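You operate a simulated robot arm through the tools that you are given. There is no shell and no other tool. Be economical: measure what you need, move in short steps, check, and stop when the job is done.

You run a simulated robot arm. Do the job below in one go: nothing can be reset, and whatever is moved stays where it is left.

TASK
Test the power station's USB 2 port at 10 W.
Fine: the one on the grey mat at the load tester; stop the load, then put the plug back on its seat; leave the knobs as set.

The check looks at the end state, three seconds after you hand in, the way a careful person would. Anything else that was tipped, shoved, dropped, spilled or broken makes it a failure.

THE ROBOT
A 6-joint arm with a two-finger parallel gripper, fixed in place. Base frame: the origin is at the foot of the arm, x ahead of it, y to its left, z up. Units: m, rad, N and s.
With the tool pointing down near the work surface it reaches from about 0.18 to 0.84 m from the base axis. Its first joint turns from -2.897 to 2.897 rad. Payload 3.91 kg.
Tool frame: the origin (TCP) lies between the finger pads and is the grasp point; the fingertips stand 0.03 m ahead of it; z points along the fingers, y is the line along which they close. Largest opening 0.11 m; finger width 0.02, thickness 0.01; the body of the gripper, 0.048 by 0.112 m, starts 0.055 m behind the TCP.
Orientation is that of the tool frame in the base frame, as a unit quaternion [x, y, z, w]. With the fingers straight down and closing along the base's y, the tool's x points along the base's -x, its y along +y and its z along -z.

THE INTERFACE
- The arm moves only by the tool play_rows. Its arguments are lists of equal length, an entry for each row: "delta_pos": the shift along the tool's x, y, z in m, a list of three; "turn": the turn, a rotation vector about the tool's x, y, z in rad, a list of three; "fingers": the opening, from 0 (shut) to 1 (fully open). In form: {"delta_pos": [[tx, ty, tz], ...], "turn": [[rx, ry, rz], ...], "fingers": [fingers, ...]}. A call has 1 to 10 rows; each row shifts and turns the commanded pose from where the row before left it, along the tool's axes as they then stand. Rows are played at 5 a second. More than 0.05 m and 0.15 rad between two rows, or a gripper value outside its range, and nothing of the call is played. A pose out of reach is approached as far as the arm can. The call stops where the force on the tool passes 90 N (or 10 N more than at its start, if that is more) or the arm is blocked; 0.2 s more then pass. The fingers move at their own pace (about 0.108 m/s each) and stop on an object; they squeeze with about 31 N. The grip force told is the motor's: it shows also when the fingers shut on nothing. Time passes only in rows, and 0.2 s behind the last, so rows that do not move let the fingers close. The reply holds the time, the measured pose of the TCP, the force on the tool along the base axes, the opening and the grip force, in the units named above and with some noise, and new pictures: "pictures" is both (left out), scene, wrist or none.
- Cameras (640 x 400 px; columns grow to the right, rows downward): "scene" is fixed at [0.3941, -0.4893, 1.3209]; the picture's right is [1.00, -0.02, 0.00], its down [-0.00, -0.23, -0.97] and it looks along [0.02, 0.97, -0.23] (base axes); focal length 320 px, centre (320, 200). "wrist" rides on the gripper at [0.077, 0.007, -0.114] in the tool frame; the picture's right is [-0.09, 1.00, 0.00], its down [-0.80, -0.07, -0.59] and it looks along [-0.59, -0.05, 0.80] (tool axes); focal length 270 px, centre (320, 200). There is no depth. A picture from a camera that has moved, and an enlarged one, comes with that camera's place and axes in the base frame and with its lens. The place of the scene camera against the robot may be out by one fixed shift of up to 0.018 m in any direction.
- raise_lower(by): slides the trunk up (or, below 0, down) by that many m; the arm rides with it, the base frame stays. It gives what a move gives, with no picture.
- inspect(camera, box): a new picture of the part [left, top, right, bottom] of that camera's present view, enlarged. It takes no simulated time.
- close_job(): hands the job in; it is judged then, once.

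Work in short steps. Places have to be worked out from the pictures, the camera data and where the tool is seen: move nearer, look again, correct. Check each grasp and each placing, and mend what went wrong. You have 120 turns and 200 pictures in all, those below and enlarged ones among them. Open the gripper and draw the arm clear of the work before you hand the job in, unless the task says otherwise; then end with one line.

The tools are called after "Call:" by a JSON object that holds its "api" and its "payload". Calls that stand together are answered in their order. play_rows: Moves the arm, as the interface text tells. Its arguments: {"type":"object","properties":{"delta_pos":{"type":"array","items":{"type":"array","items":{"type":"number"}}},"turn":{"type":"array","items":{"type":"array","items":{"type":"number"}}},"fingers":{"type":"array","items":{"type":"number"}},"pictures":{"type":"string","enum":["both","scene","wrist","none"]}},"required":["delta_pos","turn","fingers"]} The other tools are called the same way: raise_lower (by) slides the trunk up or down; inspect (camera, box) takes an enlarged picture of a part of a camera's view; close_job () hands the job in.

At the start:

```text
t: 0.0
ee_pos: [0.136, 0.3309, 1.2919]
tool_rot: [0.0, 1.0, 0.0, 0.0]
force: [-0.1, 0.6, 1.0]
finger_gap: 0.1099
gripper_force: 0.0
trunk travel left (down, up): [-0.475, 0.065]
```

scene: 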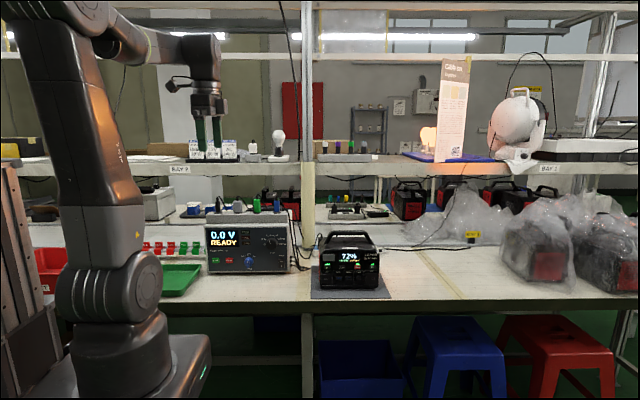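
wrist: 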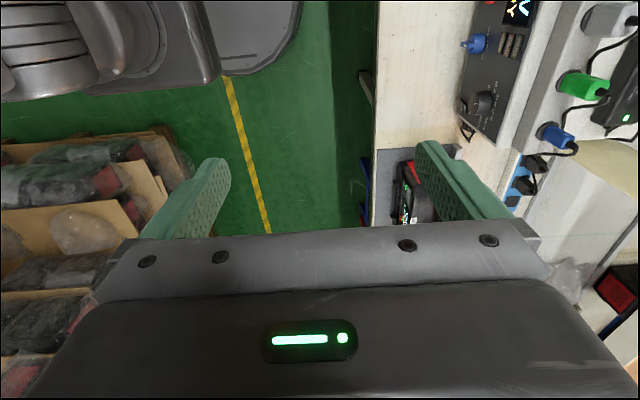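

I'll look closer at the load tester and the power station on the grey mat.

Call:
{"api": "inspect", "payload": {"camera": "scene", "box": [200, 190, 300, 275]}}

Call:
{"api": "inspect", "payload": {"camera": "scene", "box": [290, 220, 400, 305]}}

Call:
{"api": "inspect", "payload": {"camera": "wrist", "box": [370, 0, 640, 230]}}

```text
4.71 times, centred on (250, 232) of scene
camera zoom: at [0.3941, -0.4893, 1.3209], right [1.0, -0.02, 0.0], down [0.0, -0.23, -0.97], along [0.02, 0.97, -0.23], focal length 1506 px, centre (649, 47)
```

zoom: 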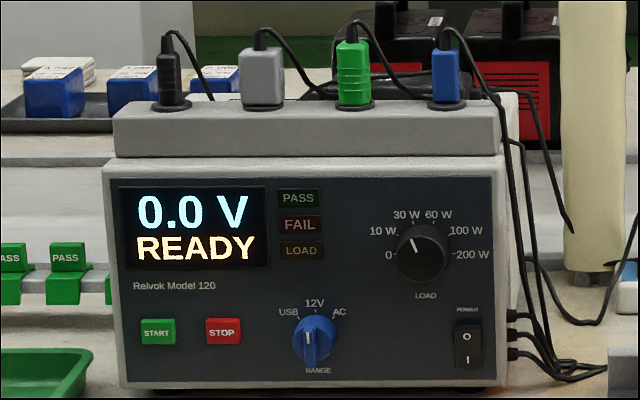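

```text
4.71 times, centred on (345, 262) of scene
camera zoom: at [0.3941, -0.4893, 1.3209], right [1.0, -0.02, 0.0], down [0.0, -0.23, -0.97], along [0.02, 0.97, -0.23], focal length 1506 px, centre (202, -94)
```

zoom: 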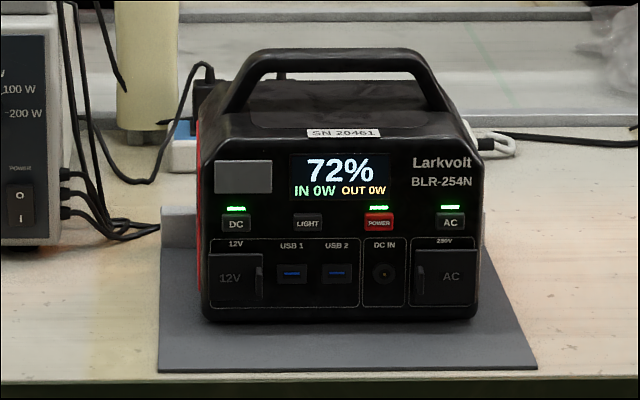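

```text
1.74 times, centred on (505, 115) of wrist
camera zoom: at [0.0587, 0.3381, 1.4061], right [0.09, 1.0, 0.0], down [0.8, -0.07, 0.59], along [0.59, -0.05, -0.8], focal length 470 px, centre (-2, 348)
```

zoom: 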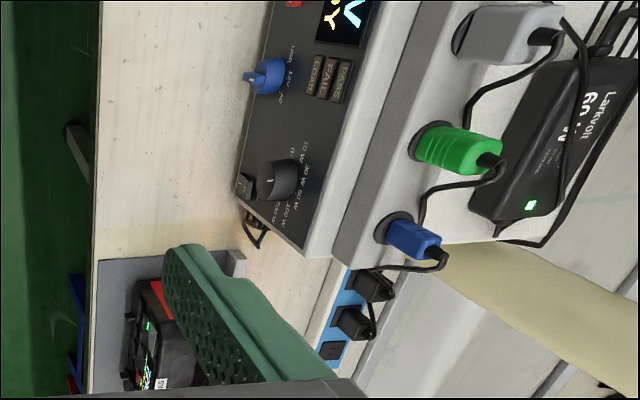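

The tester is about x −0.06..0.29, front y≈0.74, with plugs at y≈0.80 and z≈0.97–1.02. The station front is at y≈0.60. I'll move nearer above the plugs to see which one is USB.

Call:
{"api": "play_rows", "payload": {"delta_pos": [[0.018, 0.045, 0], [0.018, 0.045, 0], [0.018, 0.045, 0], [0.018, 0.045, 0], [0.018, 0.045, 0], [0.018, 0.045, 0], [0, 0, 0]], "turn": [[0, 0, 0], [0, 0, 0], [0, 0, 0], [0, 0, 0], [0, 0, 0], [0, 0, 0], [0, 0, 0]], "fingers": [1, 1, 1, 1, 1, 1, 1]}}

```text
t: 1.6
ee_pos: [0.027, 0.5986, 1.2911]
tool_rot: [0.0, 1.0, 0.0, 0.001]
force: [0.5, 0.3, -0.3]
finger_gap: 0.1101
gripper_force: 0.0
trunk travel left (down, up): [-0.475, 0.065]
camera wrist: at [-0.0502, 0.605, 1.4049], right [0.09, 1.0, 0.0], down [0.8, -0.07, 0.59], along [0.59, -0.05, -0.8], focal length 270 px, centre (320, 200)
```

scene: 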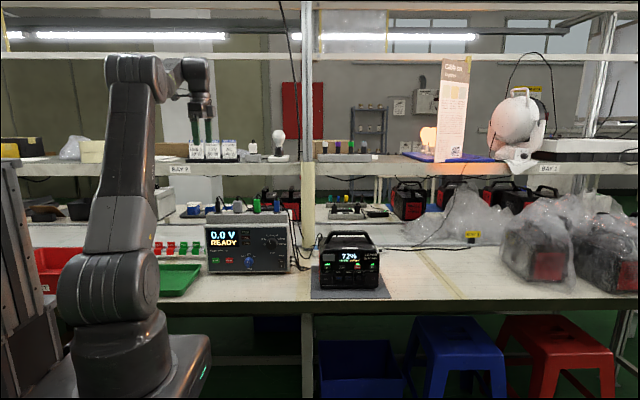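
wrist: 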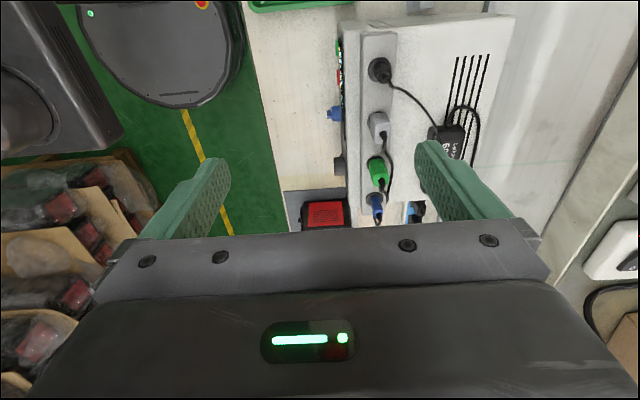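

The black plug belongs to the charger brick, and the tester's own leads are grey, green and blue. I'll zoom in.

Call:
{"api": "inspect", "payload": {"camera": "wrist", "box": [320, 40, 480, 230]}}

Call:
{"api": "inspect", "payload": {"camera": "scene", "box": [212, 188, 292, 218]}}

Call:
{"api": "inspect", "payload": {"camera": "scene", "box": [240, 225, 310, 275]}}

```text
2.11 times, centred on (400, 135) of wrist
camera zoom: at [-0.0502, 0.605, 1.4049], right [0.09, 1.0, 0.0], down [0.8, -0.07, 0.59], along [0.59, -0.05, -0.8], focal length 569 px, centre (152, 337)
```

zoom: 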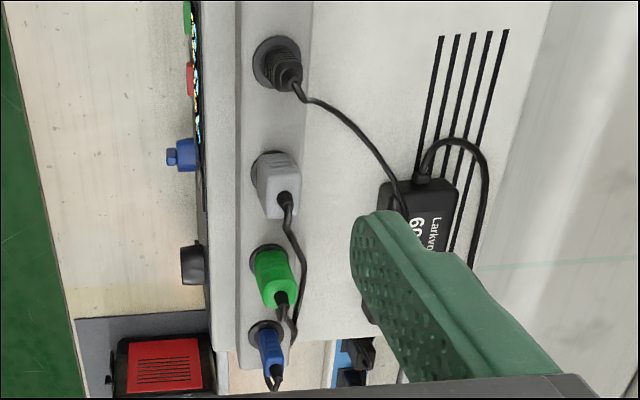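

```text
8.00 times, centred on (252, 203) of scene
camera zoom: at [0.3941, -0.4893, 1.3209], right [1.0, -0.02, 0.0], down [0.0, -0.23, -0.97], along [0.02, 0.97, -0.23], focal length 2560 px, centre (864, 176)
```

zoom: 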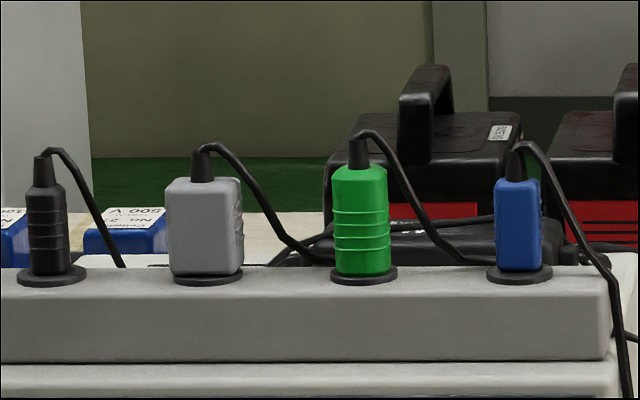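

```text
8.00 times, centred on (275, 250) of scene
camera zoom: at [0.3941, -0.4893, 1.3209], right [1.0, -0.02, 0.0], down [0.0, -0.23, -0.97], along [0.02, 0.97, -0.23], focal length 2560 px, centre (680, -200)
```

zoom: 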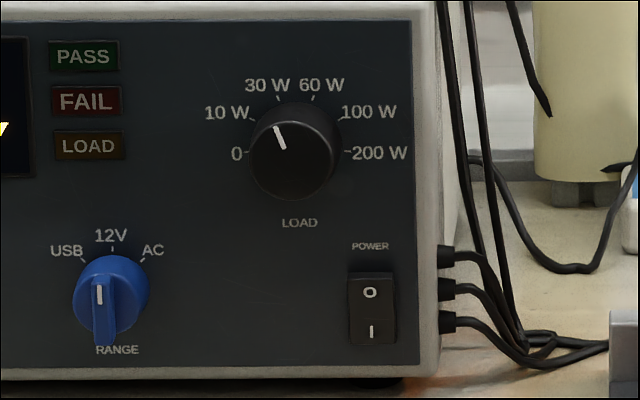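

Blue is the slim USB plug, grey is AC and green is the 12 V plug. The range knob is at 12V and the load knob at 30 W, so both must go one step counter-clockwise. I'll back off in front of the tester, then turn the tool to point at the panel with the camera on top.

Call:
{"api": "play_rows", "payload": {"delta_pos": [[-0.022, -0.018, 0.038], [-0.022, -0.018, 0.038], [-0.022, -0.018, 0.038], [-0.022, -0.018, 0.038], [-0.022, -0.018, 0.038], [-0.022, -0.018, 0.038], [-0.022, -0.018, 0.038], [0, 0, 0]], "turn": [[0, 0, 0], [0, 0, 0], [0, 0, 0], [0, 0, 0], [0, 0, 0], [0, 0, 0], [0, 0, 0], [0, 0, 0]], "fingers": [1, 1, 1, 1, 1, 1, 1, 1], "pictures": "none"}}

Call:
{"api": "play_rows", "payload": {"delta_pos": [[0, 0, 0], [0, 0, 0], [0, 0, 0], [0, 0, 0], [0, 0, 0], [0, 0, 0], [0, 0, 0]], "turn": [[-0.08637, 0.08637, 0.08637], [-0.08637, 0.08637, 0.08637], [-0.08637, 0.08637, 0.08637], [-0.08637, 0.08637, 0.08637], [-0.08637, 0.08637, 0.08637], [-0.08637, 0.08637, 0.08637], [-0.08637, 0.08637, 0.08637]], "fingers": [1, 1, 1, 1, 1, 1, 1], "pictures": "scene"}}

```text
t: 3.4
ee_pos: [0.1847, 0.4771, 1.027]
tool_rot: [0.0, 1.0, -0.001, -0.001]
force: [0.1, 0.0, 0.0]
finger_gap: 0.1104
gripper_force: 0.0
trunk travel left (down, up): [-0.475, 0.065]
```

```text
t: 5.0
ee_pos: [0.1828, 0.4757, 1.0267]
tool_rot: [0.289, 0.866, 0.289, -0.289]
force: [-0.2, 0.2, 0.1]
finger_gap: 0.1101
gripper_force: 0.0
trunk travel left (down, up): [-0.475, 0.065]
```

scene: 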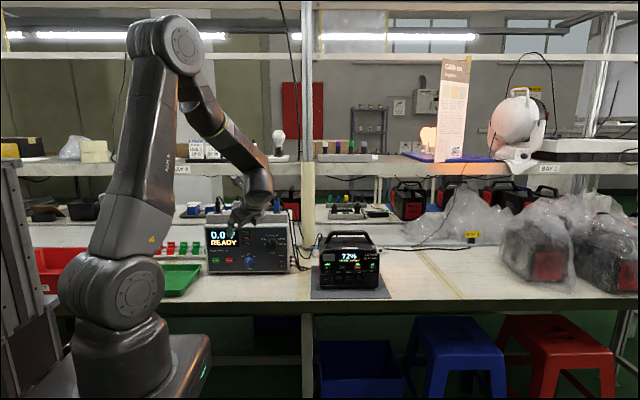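

Halfway through the turn as planned. I'll finish it.

Call:
{"api": "play_rows", "payload": {"delta_pos": [[0, 0, 0], [0, 0, 0], [0, 0, 0], [0, 0, 0], [0, 0, 0], [0, 0, 0], [0, 0, 0], [0, 0, 0]], "turn": [[-0.08637, 0.08637, 0.08637], [-0.08637, 0.08637, 0.08637], [-0.08637, 0.08637, 0.08637], [-0.08637, 0.08637, 0.08637], [-0.08637, 0.08637, 0.08637], [-0.08637, 0.08637, 0.08637], [-0.08637, 0.08637, 0.08637], [0, 0, 0]], "fingers": [1, 1, 1, 1, 1, 1, 1, 1]}}

```text
t: 6.8
ee_pos: [0.1824, 0.4751, 1.0258]
tool_rot: [0.5, 0.499, 0.5, -0.5]
force: [0.3, -0.4, -0.6]
finger_gap: 0.1101
gripper_force: 0.0
trunk travel left (down, up): [-0.475, 0.065]
camera wrist: at [0.1885, 0.3611, 1.1025], right [1.0, 0.0, -0.09], down [-0.07, -0.59, -0.8], along [-0.05, 0.8, -0.59], focal length 270 px, centre (320, 200)
```

scene: 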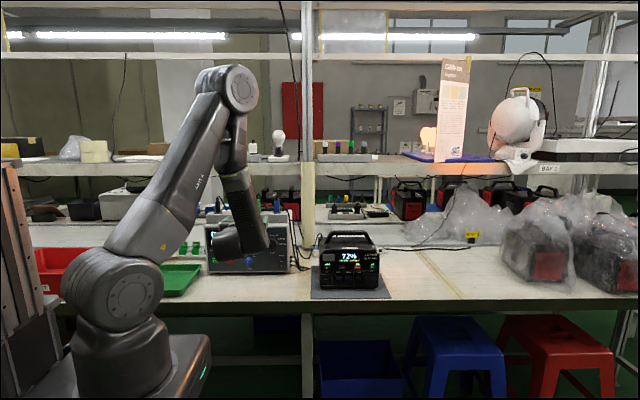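
wrist: 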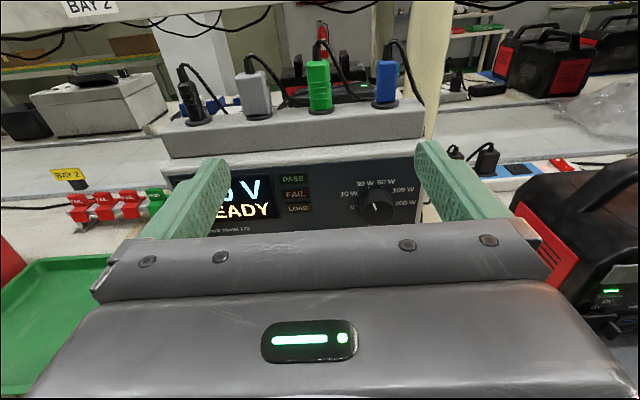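

Good upright view. I'll zoom for measurements, then lower and shift towards the load knob to triangulate.

Call:
{"api": "inspect", "payload": {"camera": "wrist", "box": [270, 30, 430, 240]}}

Call:
{"api": "play_rows", "payload": {"delta_pos": [[-0.04, 0.02, -0.015], [-0.04, 0.02, -0.015], [-0.04, 0.02, -0.015], [0, 0, 0]], "turn": [[0, 0, 0], [0, 0, 0], [0, 0, 0], [0, 0, 0]], "fingers": [1, 1, 1, 1], "pictures": "wrist"}}

```text
1.90 times, centred on (350, 135) of wrist
camera zoom: at [0.1885, 0.3611, 1.1025], right [1.0, 0.0, -0.09], down [-0.07, -0.59, -0.8], along [-0.05, 0.8, -0.59], focal length 515 px, centre (263, 324)
```

zoom: 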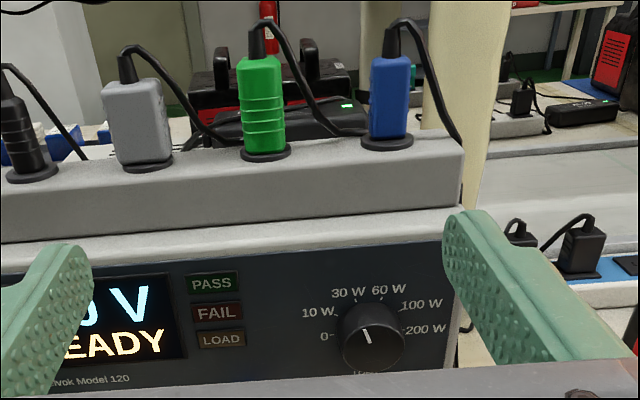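

```text
t: 7.8
ee_pos: [0.2426, 0.4315, 0.9064]
tool_rot: [0.5, 0.5, 0.5, -0.5]
force: [-0.8, 0.2, 0.2]
finger_gap: 0.1103
gripper_force: 0.0
trunk travel left (down, up): [-0.475, 0.065]
camera wrist: at [0.2485, 0.3162, 0.9816], right [1.0, 0.0, -0.09], down [-0.07, -0.59, -0.8], along [-0.05, 0.8, -0.59], focal length 270 px, centre (320, 200)
```

wrist: 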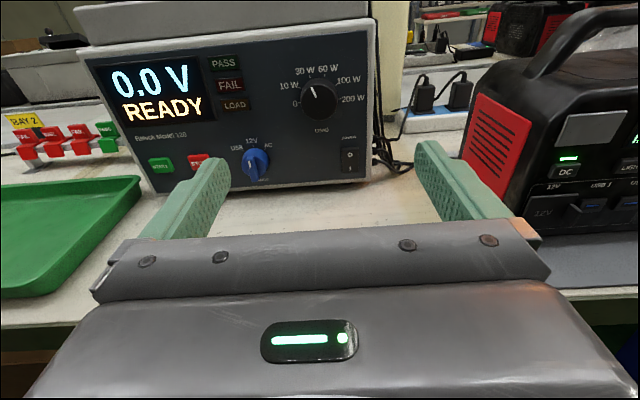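

Clear view of the tester and knobs. I'll zoom in for precise pixel positions.

Call:
{"api": "inspect", "payload": {"camera": "wrist", "box": [220, 40, 400, 200]}}

Call:
{"api": "inspect", "payload": {"camera": "wrist", "box": [80, 40, 260, 200]}}

```text
2.50 times, centred on (310, 120) of wrist
camera zoom: at [0.2485, 0.3162, 0.9816], right [1.0, 0.0, -0.09], down [-0.07, -0.59, -0.8], along [-0.05, 0.8, -0.59], focal length 676 px, centre (345, 400)
```

zoom: 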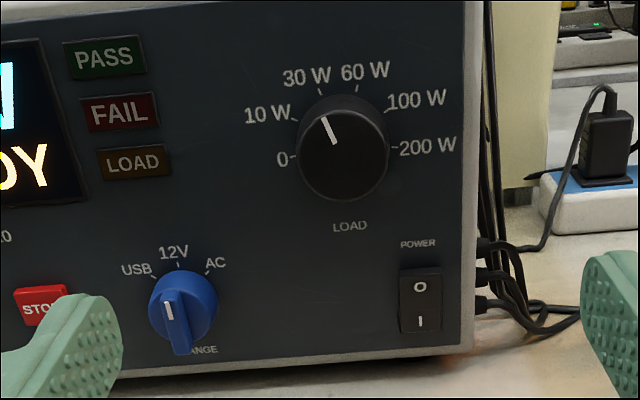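

```text
2.50 times, centred on (170, 120) of wrist
camera zoom: at [0.2485, 0.3162, 0.9816], right [1.0, 0.0, -0.09], down [-0.07, -0.59, -0.8], along [-0.05, 0.8, -0.59], focal length 676 px, centre (695, 400)
```

zoom: 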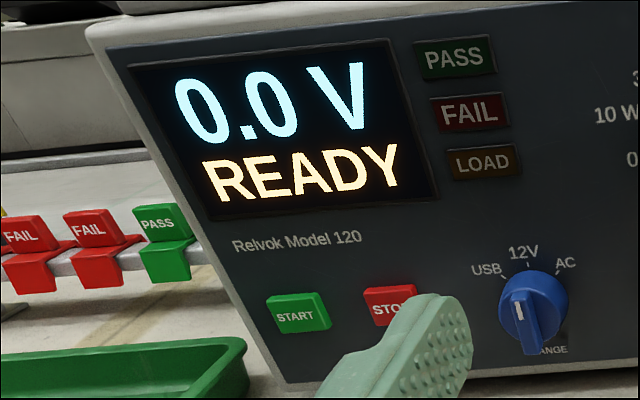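

Two-view triangulation puts the load knob face near (0.240, 0.628, 0.89). I'll take a third view from further left and lower, to pin down panel depth and the range knob.

Call:
{"api": "play_rows", "payload": {"delta_pos": [[-0.02, -0.035, 0], [-0.02, -0.035, 0], [-0.02, -0.035, 0], [0, 0, 0]], "turn": [[0, 0, 0], [0, 0, 0], [0, 0, 0], [0, 0, 0]], "fingers": [1, 1, 1, 1], "pictures": "wrist"}}

Call:
{"api": "inspect", "payload": {"camera": "wrist", "box": [280, 0, 460, 180]}}

Call:
{"api": "inspect", "payload": {"camera": "wrist", "box": [160, 0, 340, 180]}}

```text
t: 8.8
ee_pos: [0.1362, 0.4315, 0.8466]
tool_rot: [0.5, 0.5, 0.5, -0.5]
force: [-0.1, 0.5, 0.1]
finger_gap: 0.11
gripper_force: 0.1
trunk travel left (down, up): [-0.475, 0.065]
camera wrist: at [0.1424, 0.3176, 0.9232], right [1.0, 0.0, -0.09], down [-0.07, -0.59, -0.8], along [-0.05, 0.8, -0.59], focal length 270 px, centre (320, 200)
```

wrist: 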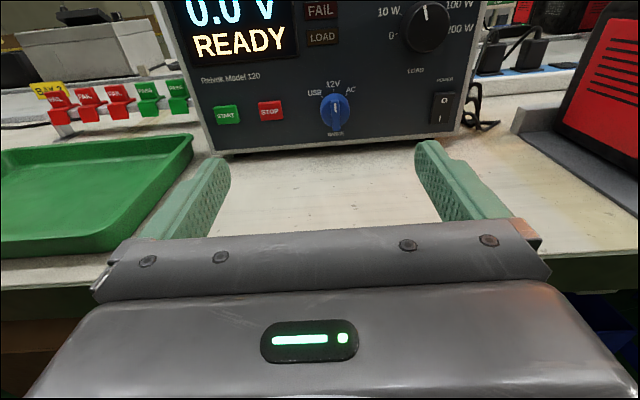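

```text
2.22 times, centred on (370, 90) of wrist
camera zoom: at [0.1424, 0.3176, 0.9232], right [1.0, 0.0, -0.09], down [-0.07, -0.59, -0.8], along [-0.05, 0.8, -0.59], focal length 601 px, centre (209, 444)
```

zoom: 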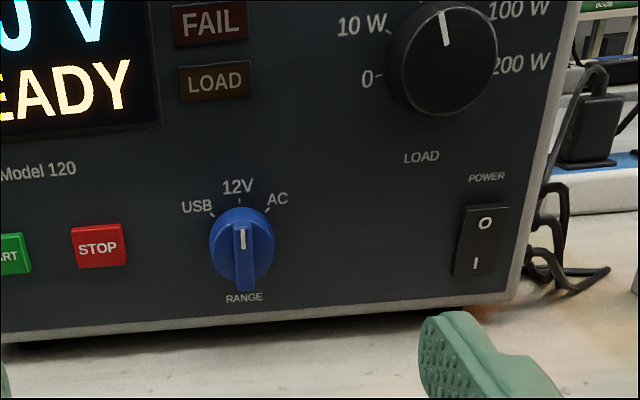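

```text
2.22 times, centred on (250, 90) of wrist
camera zoom: at [0.1424, 0.3176, 0.9232], right [1.0, 0.0, -0.09], down [-0.07, -0.59, -0.8], along [-0.05, 0.8, -0.59], focal length 601 px, centre (476, 444)
```

zoom: 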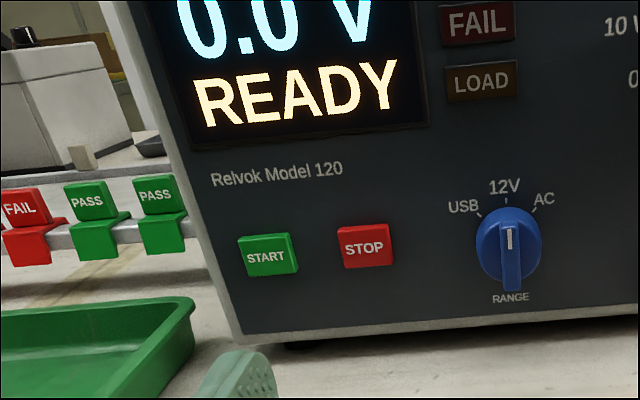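

From the triangulation:
- Panel face: y≈0.635.
- Load knob: (0.239, 0.615 face, 0.893).
- Range knob: (0.150, 0.622, 0.820).
- START: (0.024, 0.632, 0.826).
- STOP: (0.077, 0.632, 0.826).

I'll approach the load knob to just in front of it.

Call:
{"api": "play_rows", "payload": {"delta_pos": [[0.0155, 0.0343, 0], [0.0155, 0.0343, 0], [0.0155, 0.0343, 0.01], [0, 0, 0.045], [0, 0, 0.045], [0, 0, 0]], "turn": [[0, 0, 0], [0, 0, 0], [0, 0, 0], [0, 0, 0], [0, 0, 0], [0, 0, 0]], "fingers": [0.65, 0.65, 0.65, 0.65, 0.65, 0.65]}}

```text
t: 10.2
ee_pos: [0.2426, 0.5332, 0.894]
tool_rot: [-0.5, -0.5, -0.5, 0.501]
force: [-0.2, 0.1, -0.2]
finger_gap: 0.0714
gripper_force: 0.0
trunk travel left (down, up): [-0.475, 0.065]
camera wrist: at [0.2486, 0.4182, 0.9708], right [1.0, 0.0, -0.09], down [-0.07, -0.59, -0.8], along [-0.05, 0.8, -0.59], focal length 270 px, centre (320, 200)
```

scene: 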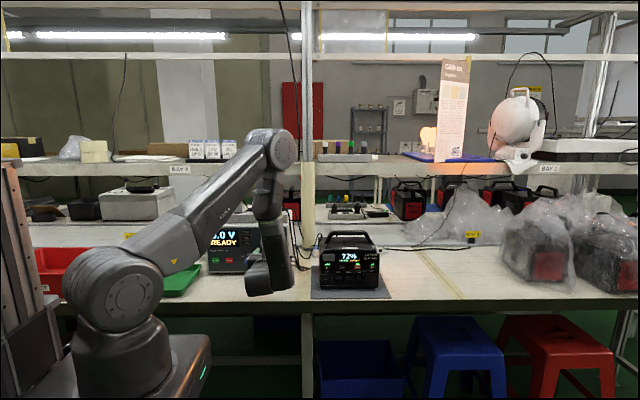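
wrist: 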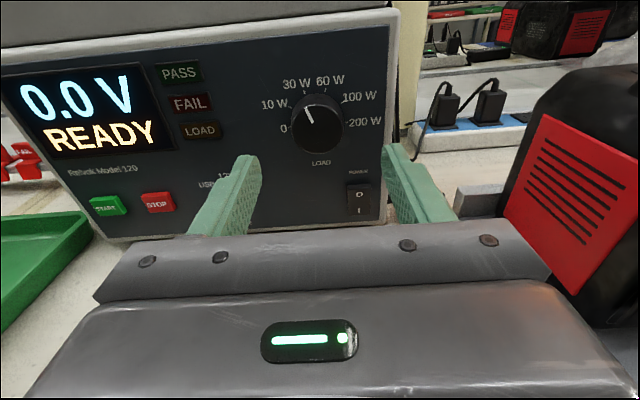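

The projection agrees with the knob at (0.240, 0.615, 0.8925). I'll advance so the fingers straddle it, then close.

Call:
{"api": "play_rows", "payload": {"delta_pos": [[0, -0.002, 0.03], [0, 0, 0.03], [0, 0, 0.006], [0, 0, 0]], "turn": [[0, 0, 0], [0, 0, 0], [0, 0, 0], [0, 0, 0]], "fingers": [0.65, 0.65, 0.65, 0.65], "pictures": "wrist"}}

```text
t: 11.2
ee_pos: [0.2391, 0.5979, 0.8937]
tool_rot: [0.5, 0.501, 0.5, -0.5]
force: [1.3, -0.4, -0.4]
finger_gap: 0.0713
gripper_force: 0.1
trunk travel left (down, up): [-0.475, 0.065]
camera wrist: at [0.245, 0.4829, 0.9702], right [1.0, 0.0, -0.09], down [-0.07, -0.59, -0.8], along [-0.05, 0.8, -0.59], focal length 270 px, centre (320, 200)
```

wrist: 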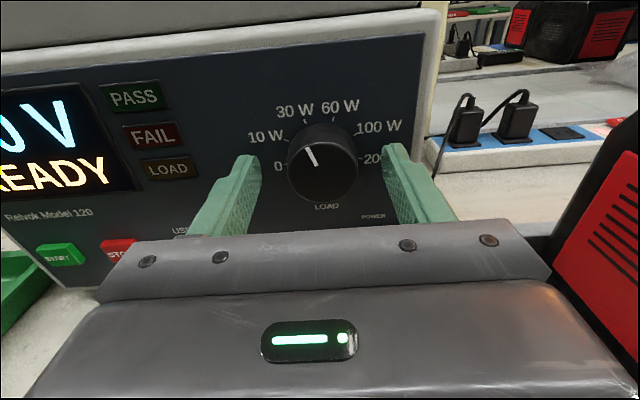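

Fingers straddle the knob with tips just short of the panel. Closing now.

Call:
{"api": "play_rows", "payload": {"delta_pos": [[0, 0, 0], [0, 0, 0], [0, 0, 0], [0, 0, 0]], "turn": [[0, 0, 0], [0, 0, 0], [0, 0, 0], [0, 0, 0]], "fingers": [0, 0, 0, 0], "pictures": "wrist"}}

```text
t: 12.2
ee_pos: [0.2391, 0.5983, 0.8937]
tool_rot: [-0.5, -0.5, -0.5, 0.501]
force: [8.8, 3.1, 1.6]
finger_gap: 0.0405
gripper_force: 44.9
trunk travel left (down, up): [-0.475, 0.065]
camera wrist: at [0.2463, 0.4829, 0.9701], right [1.0, 0.0, -0.09], down [-0.07, -0.59, -0.8], along [-0.05, 0.8, -0.59], focal length 270 px, centre (320, 200)
```

wrist: 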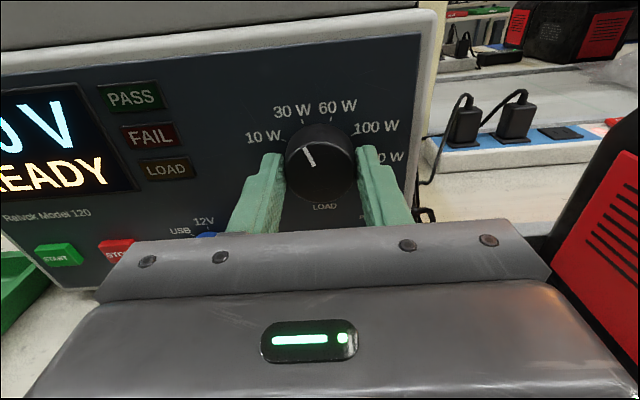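

The grip holds a 40 mm knob. I'll turn it one step (−36°) counter-clockwise.

Call:
{"api": "play_rows", "payload": {"delta_pos": [[0, 0.001, 0], [0, 0, 0], [0, 0, 0], [0, 0, 0], [0, 0, 0], [0, 0, 0], [0, 0, 0]], "turn": [[0, 0, 0], [0, 0, -0.1257], [0, 0, -0.1257], [0, 0, -0.1257], [0, 0, -0.1257], [0, 0, -0.1257], [0, 0, 0]], "fingers": [0, 0, 0, 0, 0, 0, 0], "pictures": "wrist"}}

Call:
{"api": "inspect", "payload": {"camera": "wrist", "box": [220, 60, 420, 240]}}

```text
t: 13.8
ee_pos: [0.2395, 0.5977, 0.8936]
tool_rot: [0.32, 0.629, 0.632, -0.32]
force: [9.7, 17.1, 17.3]
finger_gap: 0.0408
gripper_force: 44.6
trunk travel left (down, up): [-0.475, 0.065]
camera wrist: at [0.1997, 0.4827, 0.959], right [0.86, 0.0, 0.52], down [0.41, -0.59, -0.69], along [0.31, 0.81, -0.51], focal length 270 px, centre (320, 200)
```

wrist: 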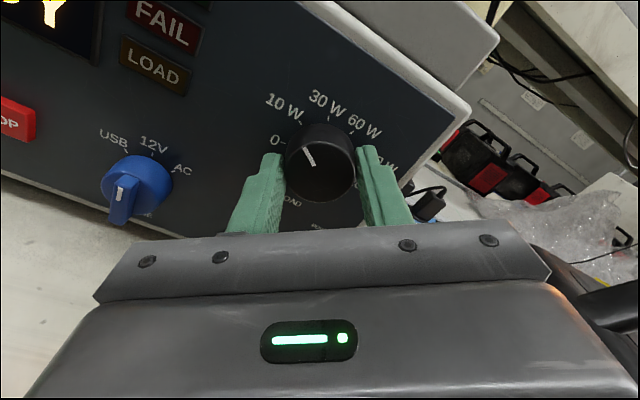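

```text
2.22 times, centred on (320, 150) of wrist
camera zoom: at [0.1997, 0.4827, 0.959], right [0.86, 0.0, 0.52], down [0.41, -0.59, -0.69], along [0.31, 0.81, -0.51], focal length 601 px, centre (320, 311)
```

zoom: 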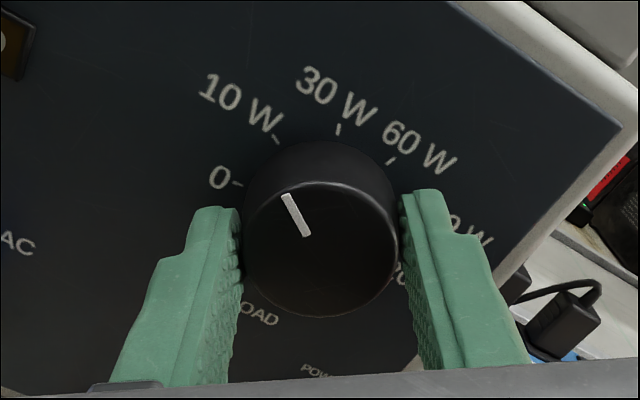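

The pointer now lines up with 10 W. I'll open and back off while still rolled, then verify.

Call:
{"api": "play_rows", "payload": {"delta_pos": [[0, 0, 0], [0, 0, 0], [0, 0, -0.03], [0, 0, -0.045], [0, 0, 0]], "turn": [[0, 0, 0], [0, 0, 0], [0, 0, 0], [0, 0, 0], [0, 0, 0]], "fingers": [0.65, 0.65, 0.65, 0.65, 0.65], "pictures": "none"}}

Call:
{"api": "play_rows", "payload": {"delta_pos": [[0, 0, 0], [0, 0, 0], [0, 0, 0], [0, 0, 0], [0, 0, 0], [0, 0, 0]], "turn": [[0, 0, 0.1257], [0, 0, 0.1257], [0, 0, 0.1257], [0, 0, 0.1257], [0, 0, 0.1257], [0, 0, 0]], "fingers": [0.65, 0.65, 0.65, 0.65, 0.65, 0.65], "pictures": "wrist"}}

Call:
{"api": "inspect", "payload": {"camera": "wrist", "box": [180, 40, 400, 240]}}

```text
t: 15.0
ee_pos: [0.2394, 0.5214, 0.8924]
tool_rot: [0.321, 0.63, 0.631, -0.32]
force: [-0.8, -0.6, 0.3]
finger_gap: 0.0714
gripper_force: 0.1
trunk travel left (down, up): [-0.475, 0.065]
```

```text
t: 16.4
ee_pos: [0.2391, 0.523, 0.8922]
tool_rot: [0.5, 0.5, 0.5, -0.5]
force: [0.5, -0.1, 0.8]
finger_gap: 0.0714
gripper_force: 0.0
trunk travel left (down, up): [-0.475, 0.065]
camera wrist: at [0.2458, 0.4069, 0.9688], right [1.0, 0.0, -0.09], down [-0.07, -0.59, -0.8], along [-0.05, 0.8, -0.59], focal length 270 px, centre (320, 200)
```

wrist: 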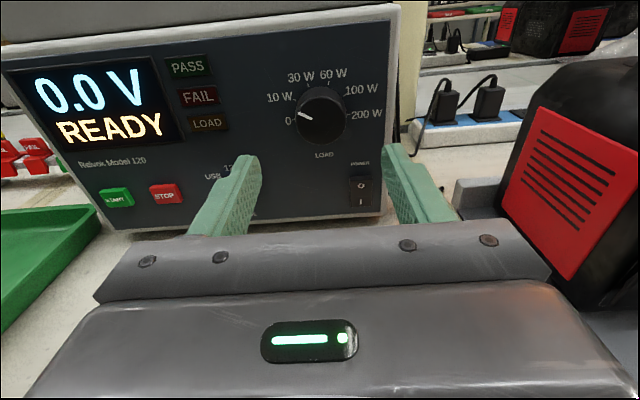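

```text
2.00 times, centred on (290, 140) of wrist
camera zoom: at [0.2458, 0.4069, 0.9688], right [1.0, 0.0, -0.09], down [-0.07, -0.59, -0.8], along [-0.05, 0.8, -0.59], focal length 541 px, centre (380, 320)
```

zoom: 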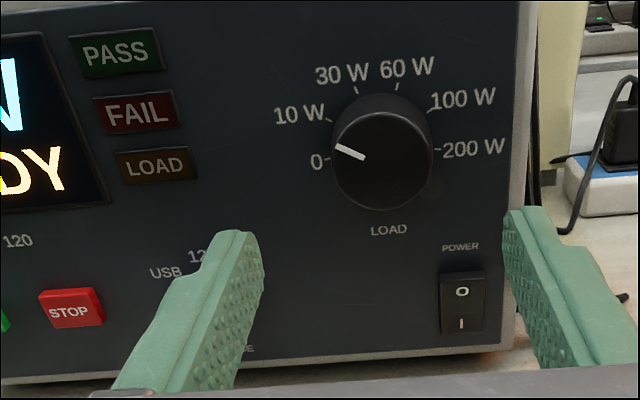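

The pointer looks near 10 W but perhaps a little past it, so I'll zoom in more.

Call:
{"api": "inspect", "payload": {"camera": "wrist", "box": [280, 60, 400, 150]}}

Call:
{"api": "inspect", "payload": {"camera": "scene", "box": [200, 220, 310, 280]}}

```text
4.44 times, centred on (340, 105) of wrist
camera zoom: at [0.2458, 0.4069, 0.9688], right [1.0, 0.0, -0.09], down [-0.07, -0.59, -0.8], along [-0.05, 0.8, -0.59], focal length 1201 px, centre (231, 622)
```

zoom: 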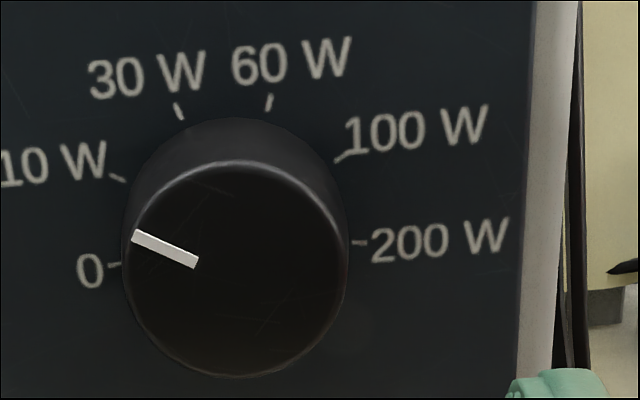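

```text
5.82 times, centred on (255, 250) of scene
camera zoom: at [0.3941, -0.4893, 1.3209], right [1.0, -0.02, 0.0], down [0.0, -0.23, -0.97], along [0.02, 0.97, -0.23], focal length 1862 px, centre (698, -91)
```

zoom: 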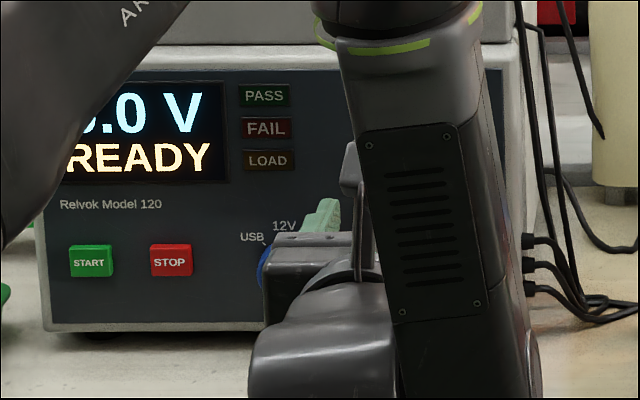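

By projection the pointer sits at roughly 30–34° against 36° for 10 W, so it's on 10 W within measuring error. I'll re-verify once the arm is clear. Next, the range knob.

Call:
{"api": "play_rows", "payload": {"delta_pos": [[-0.024, -0.03, 0], [-0.024, -0.03, 0], [-0.024, -0.029, 0], [0, 0, 0.025], [0, 0, 0]], "turn": [[0, 0, 0], [0, 0, 0], [0, 0, 0], [0, 0, 0], [0, 0, 0]], "fingers": [0.6, 0.6, 0.6, 0.6, 0.6], "pictures": "wrist"}}

Call:
{"api": "inspect", "payload": {"camera": "wrist", "box": [240, 50, 420, 200]}}

```text
t: 17.6
ee_pos: [0.15, 0.546, 0.8222]
tool_rot: [0.5, 0.5, 0.5, -0.5]
force: [0.5, -0.4, 0.9]
finger_gap: 0.0662
gripper_force: 0.0
trunk travel left (down, up): [-0.475, 0.065]
camera wrist: at [0.1571, 0.4318, 0.8985], right [1.0, 0.0, -0.09], down [-0.07, -0.59, -0.8], along [-0.05, 0.8, -0.59], focal length 270 px, centre (320, 200)
```

wrist: 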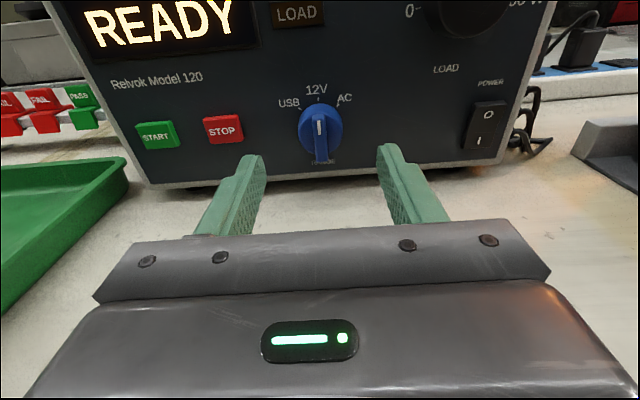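

```text
2.67 times, centred on (330, 125) of wrist
camera zoom: at [0.1571, 0.4318, 0.8985], right [1.0, 0.0, -0.09], down [-0.07, -0.59, -0.8], along [-0.05, 0.8, -0.59], focal length 721 px, centre (293, 400)
```

zoom: 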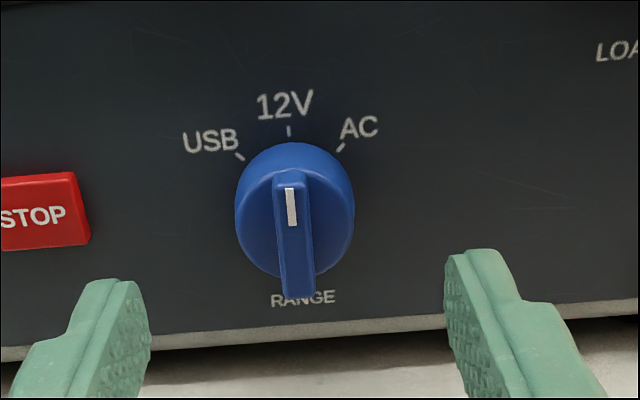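

Aligned. I'll advance and close on the range knob.

Call:
{"api": "play_rows", "payload": {"delta_pos": [[0, 0, 0.027], [0, 0, 0.027], [0, 0, 0], [0, 0, 0], [0, 0, 0], [0, 0, 0]], "turn": [[0, 0, 0], [0, 0, 0], [0, 0, 0], [0, 0, 0], [0, 0, 0], [0, 0, 0]], "fingers": [0.6, 0.6, 0.6, 0, 0, 0], "pictures": "wrist"}}

```text
t: 19.0
ee_pos: [0.1506, 0.5996, 0.8216]
tool_rot: [0.5, 0.5, 0.5, -0.499]
force: [5.2, 1.8, 0.5]
finger_gap: 0.0333
gripper_force: 44.6
trunk travel left (down, up): [-0.475, 0.065]
camera wrist: at [0.1573, 0.4853, 0.8979], right [1.0, 0.0, -0.09], down [-0.07, -0.59, -0.8], along [-0.05, 0.8, -0.59], focal length 270 px, centre (320, 200)
```

wrist: 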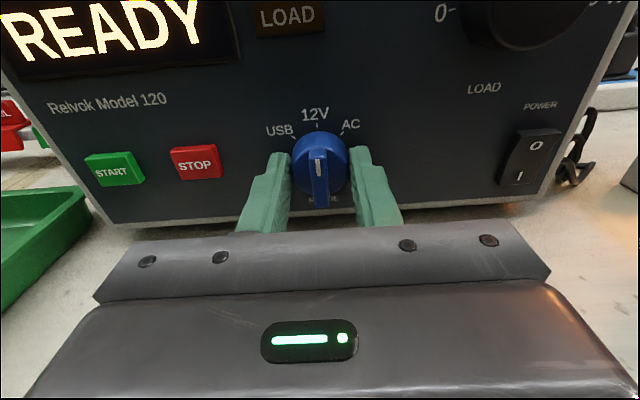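

Gripped on the knob body. I'll turn it −45° to USB.

Call:
{"api": "play_rows", "payload": {"delta_pos": [[0, 0, 0], [0, 0, 0], [0, 0, 0], [0, 0, 0], [0, 0, 0], [0, 0, 0], [0, 0, 0]], "turn": [[0, 0, -0.131], [0, 0, -0.131], [0, 0, -0.131], [0, 0, -0.131], [0, 0, -0.131], [0, 0, -0.131], [0, 0, 0]], "fingers": [0, 0, 0, 0, 0, 0, 0], "pictures": "wrist"}}

Call:
{"api": "inspect", "payload": {"camera": "wrist", "box": [220, 80, 400, 230]}}

```text
t: 20.6
ee_pos: [0.1508, 0.6005, 0.8207]
tool_rot: [0.271, 0.653, 0.654, -0.269]
force: [10.1, -8.2, 4.9]
finger_gap: 0.0329
gripper_force: 45.0
trunk travel left (down, up): [-0.475, 0.065]
camera wrist: at [0.1011, 0.4853, 0.8799], right [0.77, 0.0, 0.64], down [0.52, -0.59, -0.62], along [0.38, 0.8, -0.45], focal length 270 px, centre (320, 200)
```

wrist: 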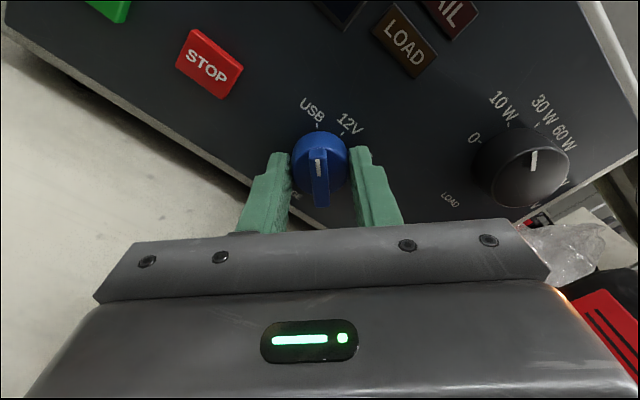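

```text
2.67 times, centred on (310, 155) of wrist
camera zoom: at [0.1011, 0.4853, 0.8799], right [0.77, 0.0, 0.64], down [0.52, -0.59, -0.62], along [0.38, 0.8, -0.45], focal length 721 px, centre (347, 320)
```

zoom: 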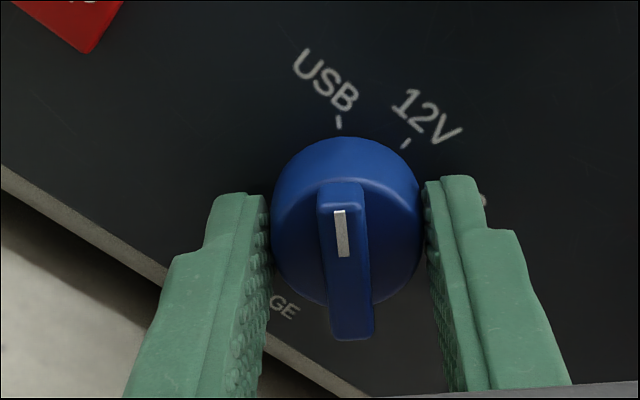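

The pointer is aligned with USB. I'll release, back off and unroll.

Call:
{"api": "play_rows", "payload": {"delta_pos": [[0, 0, 0], [0, 0, 0], [0, 0, -0.03], [0, 0, -0.045], [0, 0, 0]], "turn": [[0, 0, 0], [0, 0, 0], [0, 0, 0], [0, 0, 0], [0, 0, 0]], "fingers": [0.6, 0.6, 0.6, 0.6, 0.6], "pictures": "none"}}

Call:
{"api": "play_rows", "payload": {"delta_pos": [[0, 0, 0], [0, 0, 0], [0, 0, 0], [0, 0, 0], [0, 0, 0], [0, 0, 0], [0, 0, 0]], "turn": [[0, 0, 0.131], [0, 0, 0.131], [0, 0, 0.131], [0, 0, 0.131], [0, 0, 0.131], [0, 0, 0.131], [0, 0, 0]], "fingers": [0.6, 0.6, 0.6, 0.6, 0.6, 0.6, 0.6], "pictures": "wrist"}}

Call:
{"api": "inspect", "payload": {"camera": "wrist", "box": [240, 0, 500, 180]}}

```text
t: 21.8
ee_pos: [0.1493, 0.5259, 0.8181]
tool_rot: [0.271, 0.653, 0.653, -0.271]
force: [-0.5, 0.4, 0.1]
finger_gap: 0.0659
gripper_force: 0.0
trunk travel left (down, up): [-0.475, 0.065]
```

```text
t: 23.4
ee_pos: [0.15, 0.5251, 0.8215]
tool_rot: [0.5, 0.5, 0.5, -0.5]
force: [-0.1, -0.4, -0.1]
finger_gap: 0.0659
gripper_force: 0.1
trunk travel left (down, up): [-0.475, 0.065]
camera wrist: at [0.1564, 0.4111, 0.8971], right [1.0, 0.0, -0.09], down [-0.07, -0.59, -0.8], along [-0.05, 0.8, -0.59], focal length 270 px, centre (320, 200)
```

wrist: 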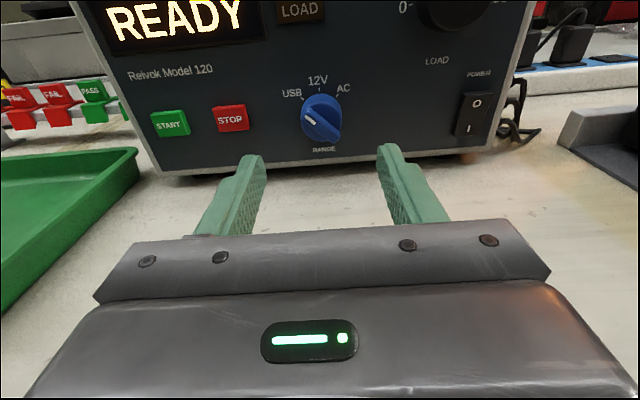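

```text
2.22 times, centred on (370, 90) of wrist
camera zoom: at [0.1564, 0.4111, 0.8971], right [1.0, 0.0, -0.09], down [-0.07, -0.59, -0.8], along [-0.05, 0.8, -0.59], focal length 601 px, centre (209, 444)
```

zoom: 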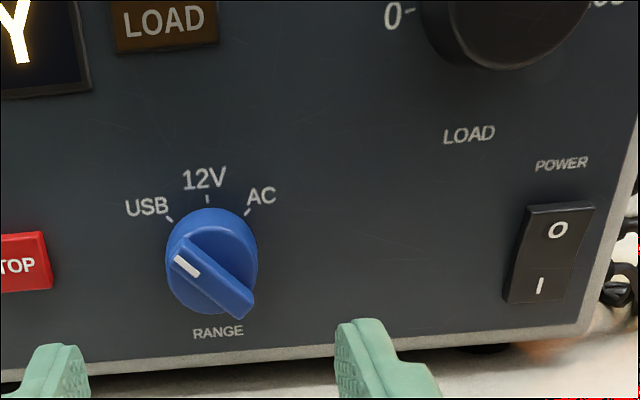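

Range is now at USB. The blue plug seat is near (0.255, 0.679, 1.00). I'll raise the tool, check the knobs from the scene view, and then tilt down over the plug.

Call:
{"api": "play_rows", "payload": {"delta_pos": [[0, 0, -0.04], [0.045, 0.01, -0.01], [0.045, 0.015, 0], [0.045, 0.015, 0], [0.045, 0.015, 0], [0.045, 0.015, 0], [0.045, 0.015, 0], [0.045, 0.01, 0], [0.045, 0.01, 0], [0, 0, 0]], "turn": [[0, 0, 0], [0, 0, 0], [0, 0, 0], [0, 0, 0], [0, 0, 0], [0, 0, 0], [0, 0, 0], [0, 0, 0], [0, 0, 0], [0, 0, 0]], "fingers": [0.6, 0.6, 0.6, 0.6, 0.6, 0.6, 0.6, 0.6, 0.6, 0.6], "pictures": "wrist"}}

Call:
{"api": "inspect", "payload": {"camera": "scene", "box": [200, 190, 310, 280]}}

Call:
{"api": "play_rows", "payload": {"delta_pos": [[0, 0, 0], [0, 0, 0], [0, 0, 0], [0, 0, 0], [0, 0, 0], [0, 0, 0], [0, 0, 0], [0, 0, 0]], "turn": [[0, -0.15, 0], [0, -0.15, 0], [0, -0.15, 0], [0, -0.15, 0], [0, -0.15, 0], [0, -0.15, 0], [0, -0.15, 0], [0, 0, 0]], "fingers": [0.6, 0.6, 0.6, 0.6, 0.6, 0.6, 0.6, 0.6], "pictures": "both"}}

```text
t: 25.6
ee_pos: [0.2553, 0.4769, 1.1817]
tool_rot: [0.5, 0.5, 0.501, -0.499]
force: [0.1, 0.8, 0.8]
finger_gap: 0.0663
gripper_force: 0.1
trunk travel left (down, up): [-0.475, 0.065]
camera wrist: at [0.2627, 0.362, 1.2582], right [1.0, 0.0, -0.09], down [-0.07, -0.59, -0.8], along [-0.05, 0.8, -0.59], focal length 270 px, centre (320, 200)
```

wrist: 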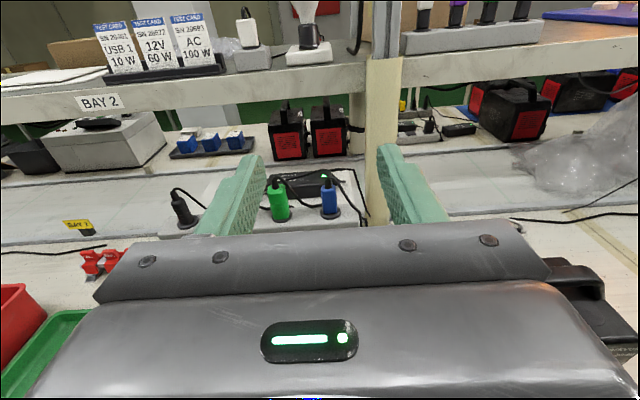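

```text
4.44 times, centred on (255, 235) of scene
camera zoom: at [0.3941, -0.4893, 1.3209], right [1.0, -0.02, 0.0], down [0.0, -0.23, -0.97], along [0.02, 0.97, -0.23], focal length 1422 px, centre (609, 44)
```

zoom: 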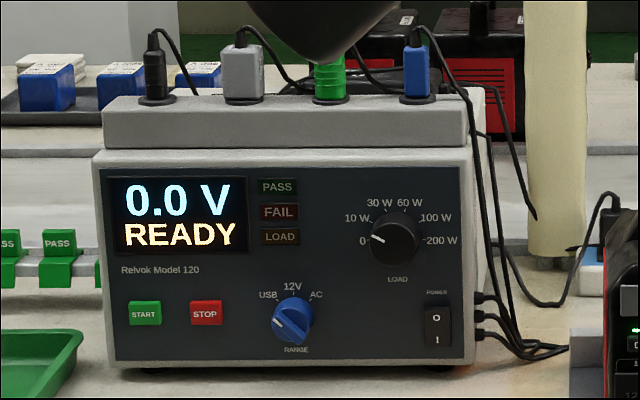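

```text
t: 27.4
ee_pos: [0.2549, 0.4747, 1.1806]
tool_rot: [0.684, 0.683, 0.182, -0.181]
force: [0.2, 0.0, 0.0]
finger_gap: 0.0657
gripper_force: 0.2
trunk travel left (down, up): [-0.475, 0.065]
camera wrist: at [0.2618, 0.485, 1.3174], right [1.0, -0.08, -0.04], down [-0.07, -0.99, 0.12], along [-0.05, -0.11, -0.99], focal length 270 px, centre (320, 200)
```

scene: 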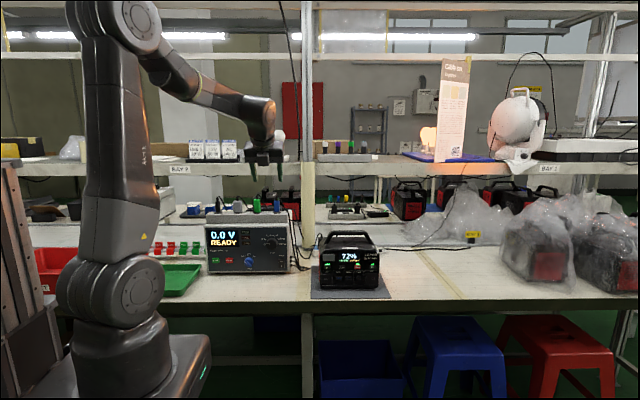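
wrist: 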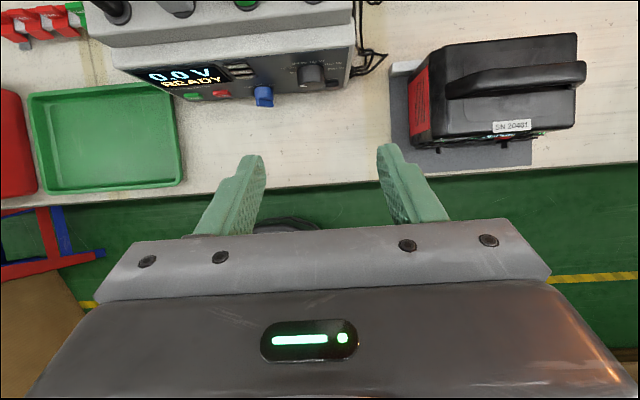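

The scene view now shows both knobs unobstructed. I'll zoom on the load pointer.

Call:
{"api": "inspect", "payload": {"camera": "scene", "box": [250, 230, 290, 255]}}

Call:
{"api": "inspect", "payload": {"camera": "wrist", "box": [380, 20, 600, 180]}}

```text
16.00 times, centred on (270, 242) of scene
camera zoom: at [0.3941, -0.4893, 1.3209], right [1.0, -0.02, 0.0], down [0.0, -0.23, -0.97], along [0.02, 0.97, -0.23], focal length 5120 px, centre (1120, -480)
```

zoom: 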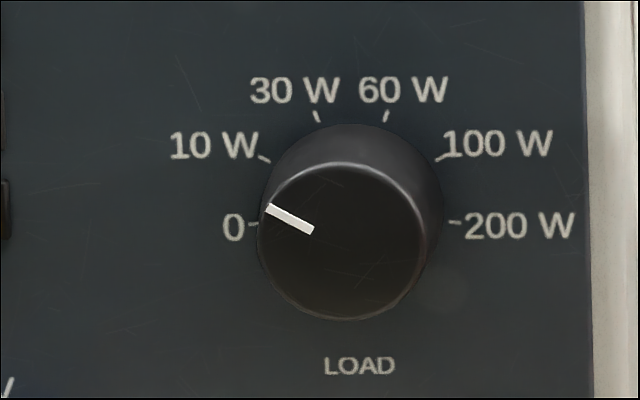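

```text
2.50 times, centred on (490, 100) of wrist
camera zoom: at [0.2618, 0.485, 1.3174], right [1.0, -0.08, -0.04], down [-0.07, -0.99, 0.12], along [-0.05, -0.11, -0.99], focal length 676 px, centre (-105, 450)
```

zoom: 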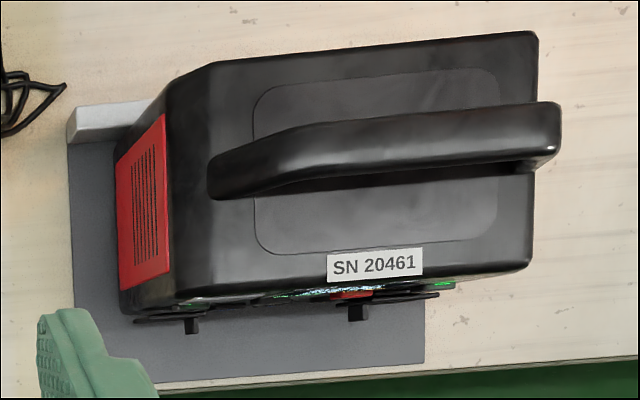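

The load pointer reads about 26° where 10 W is at 36°, so I'll correct it. First a check of the range pointer too.

Call:
{"api": "inspect", "payload": {"camera": "scene", "box": [230, 245, 270, 275]}}

```text
13.33 times, centred on (250, 260) of scene
camera zoom: at [0.3941, -0.4893, 1.3209], right [1.0, -0.02, 0.0], down [0.0, -0.23, -0.97], along [0.02, 0.97, -0.23], focal length 4267 px, centre (1253, -600)
```

zoom: 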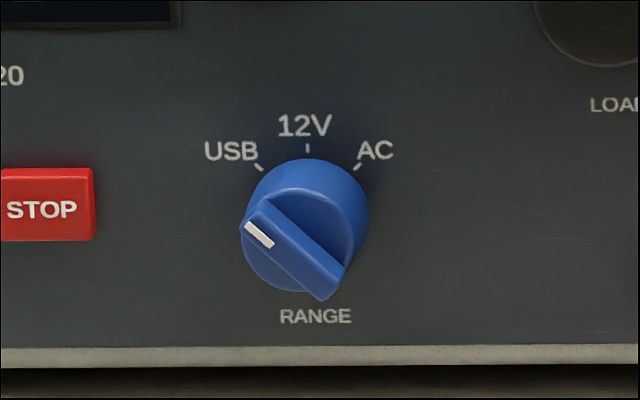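

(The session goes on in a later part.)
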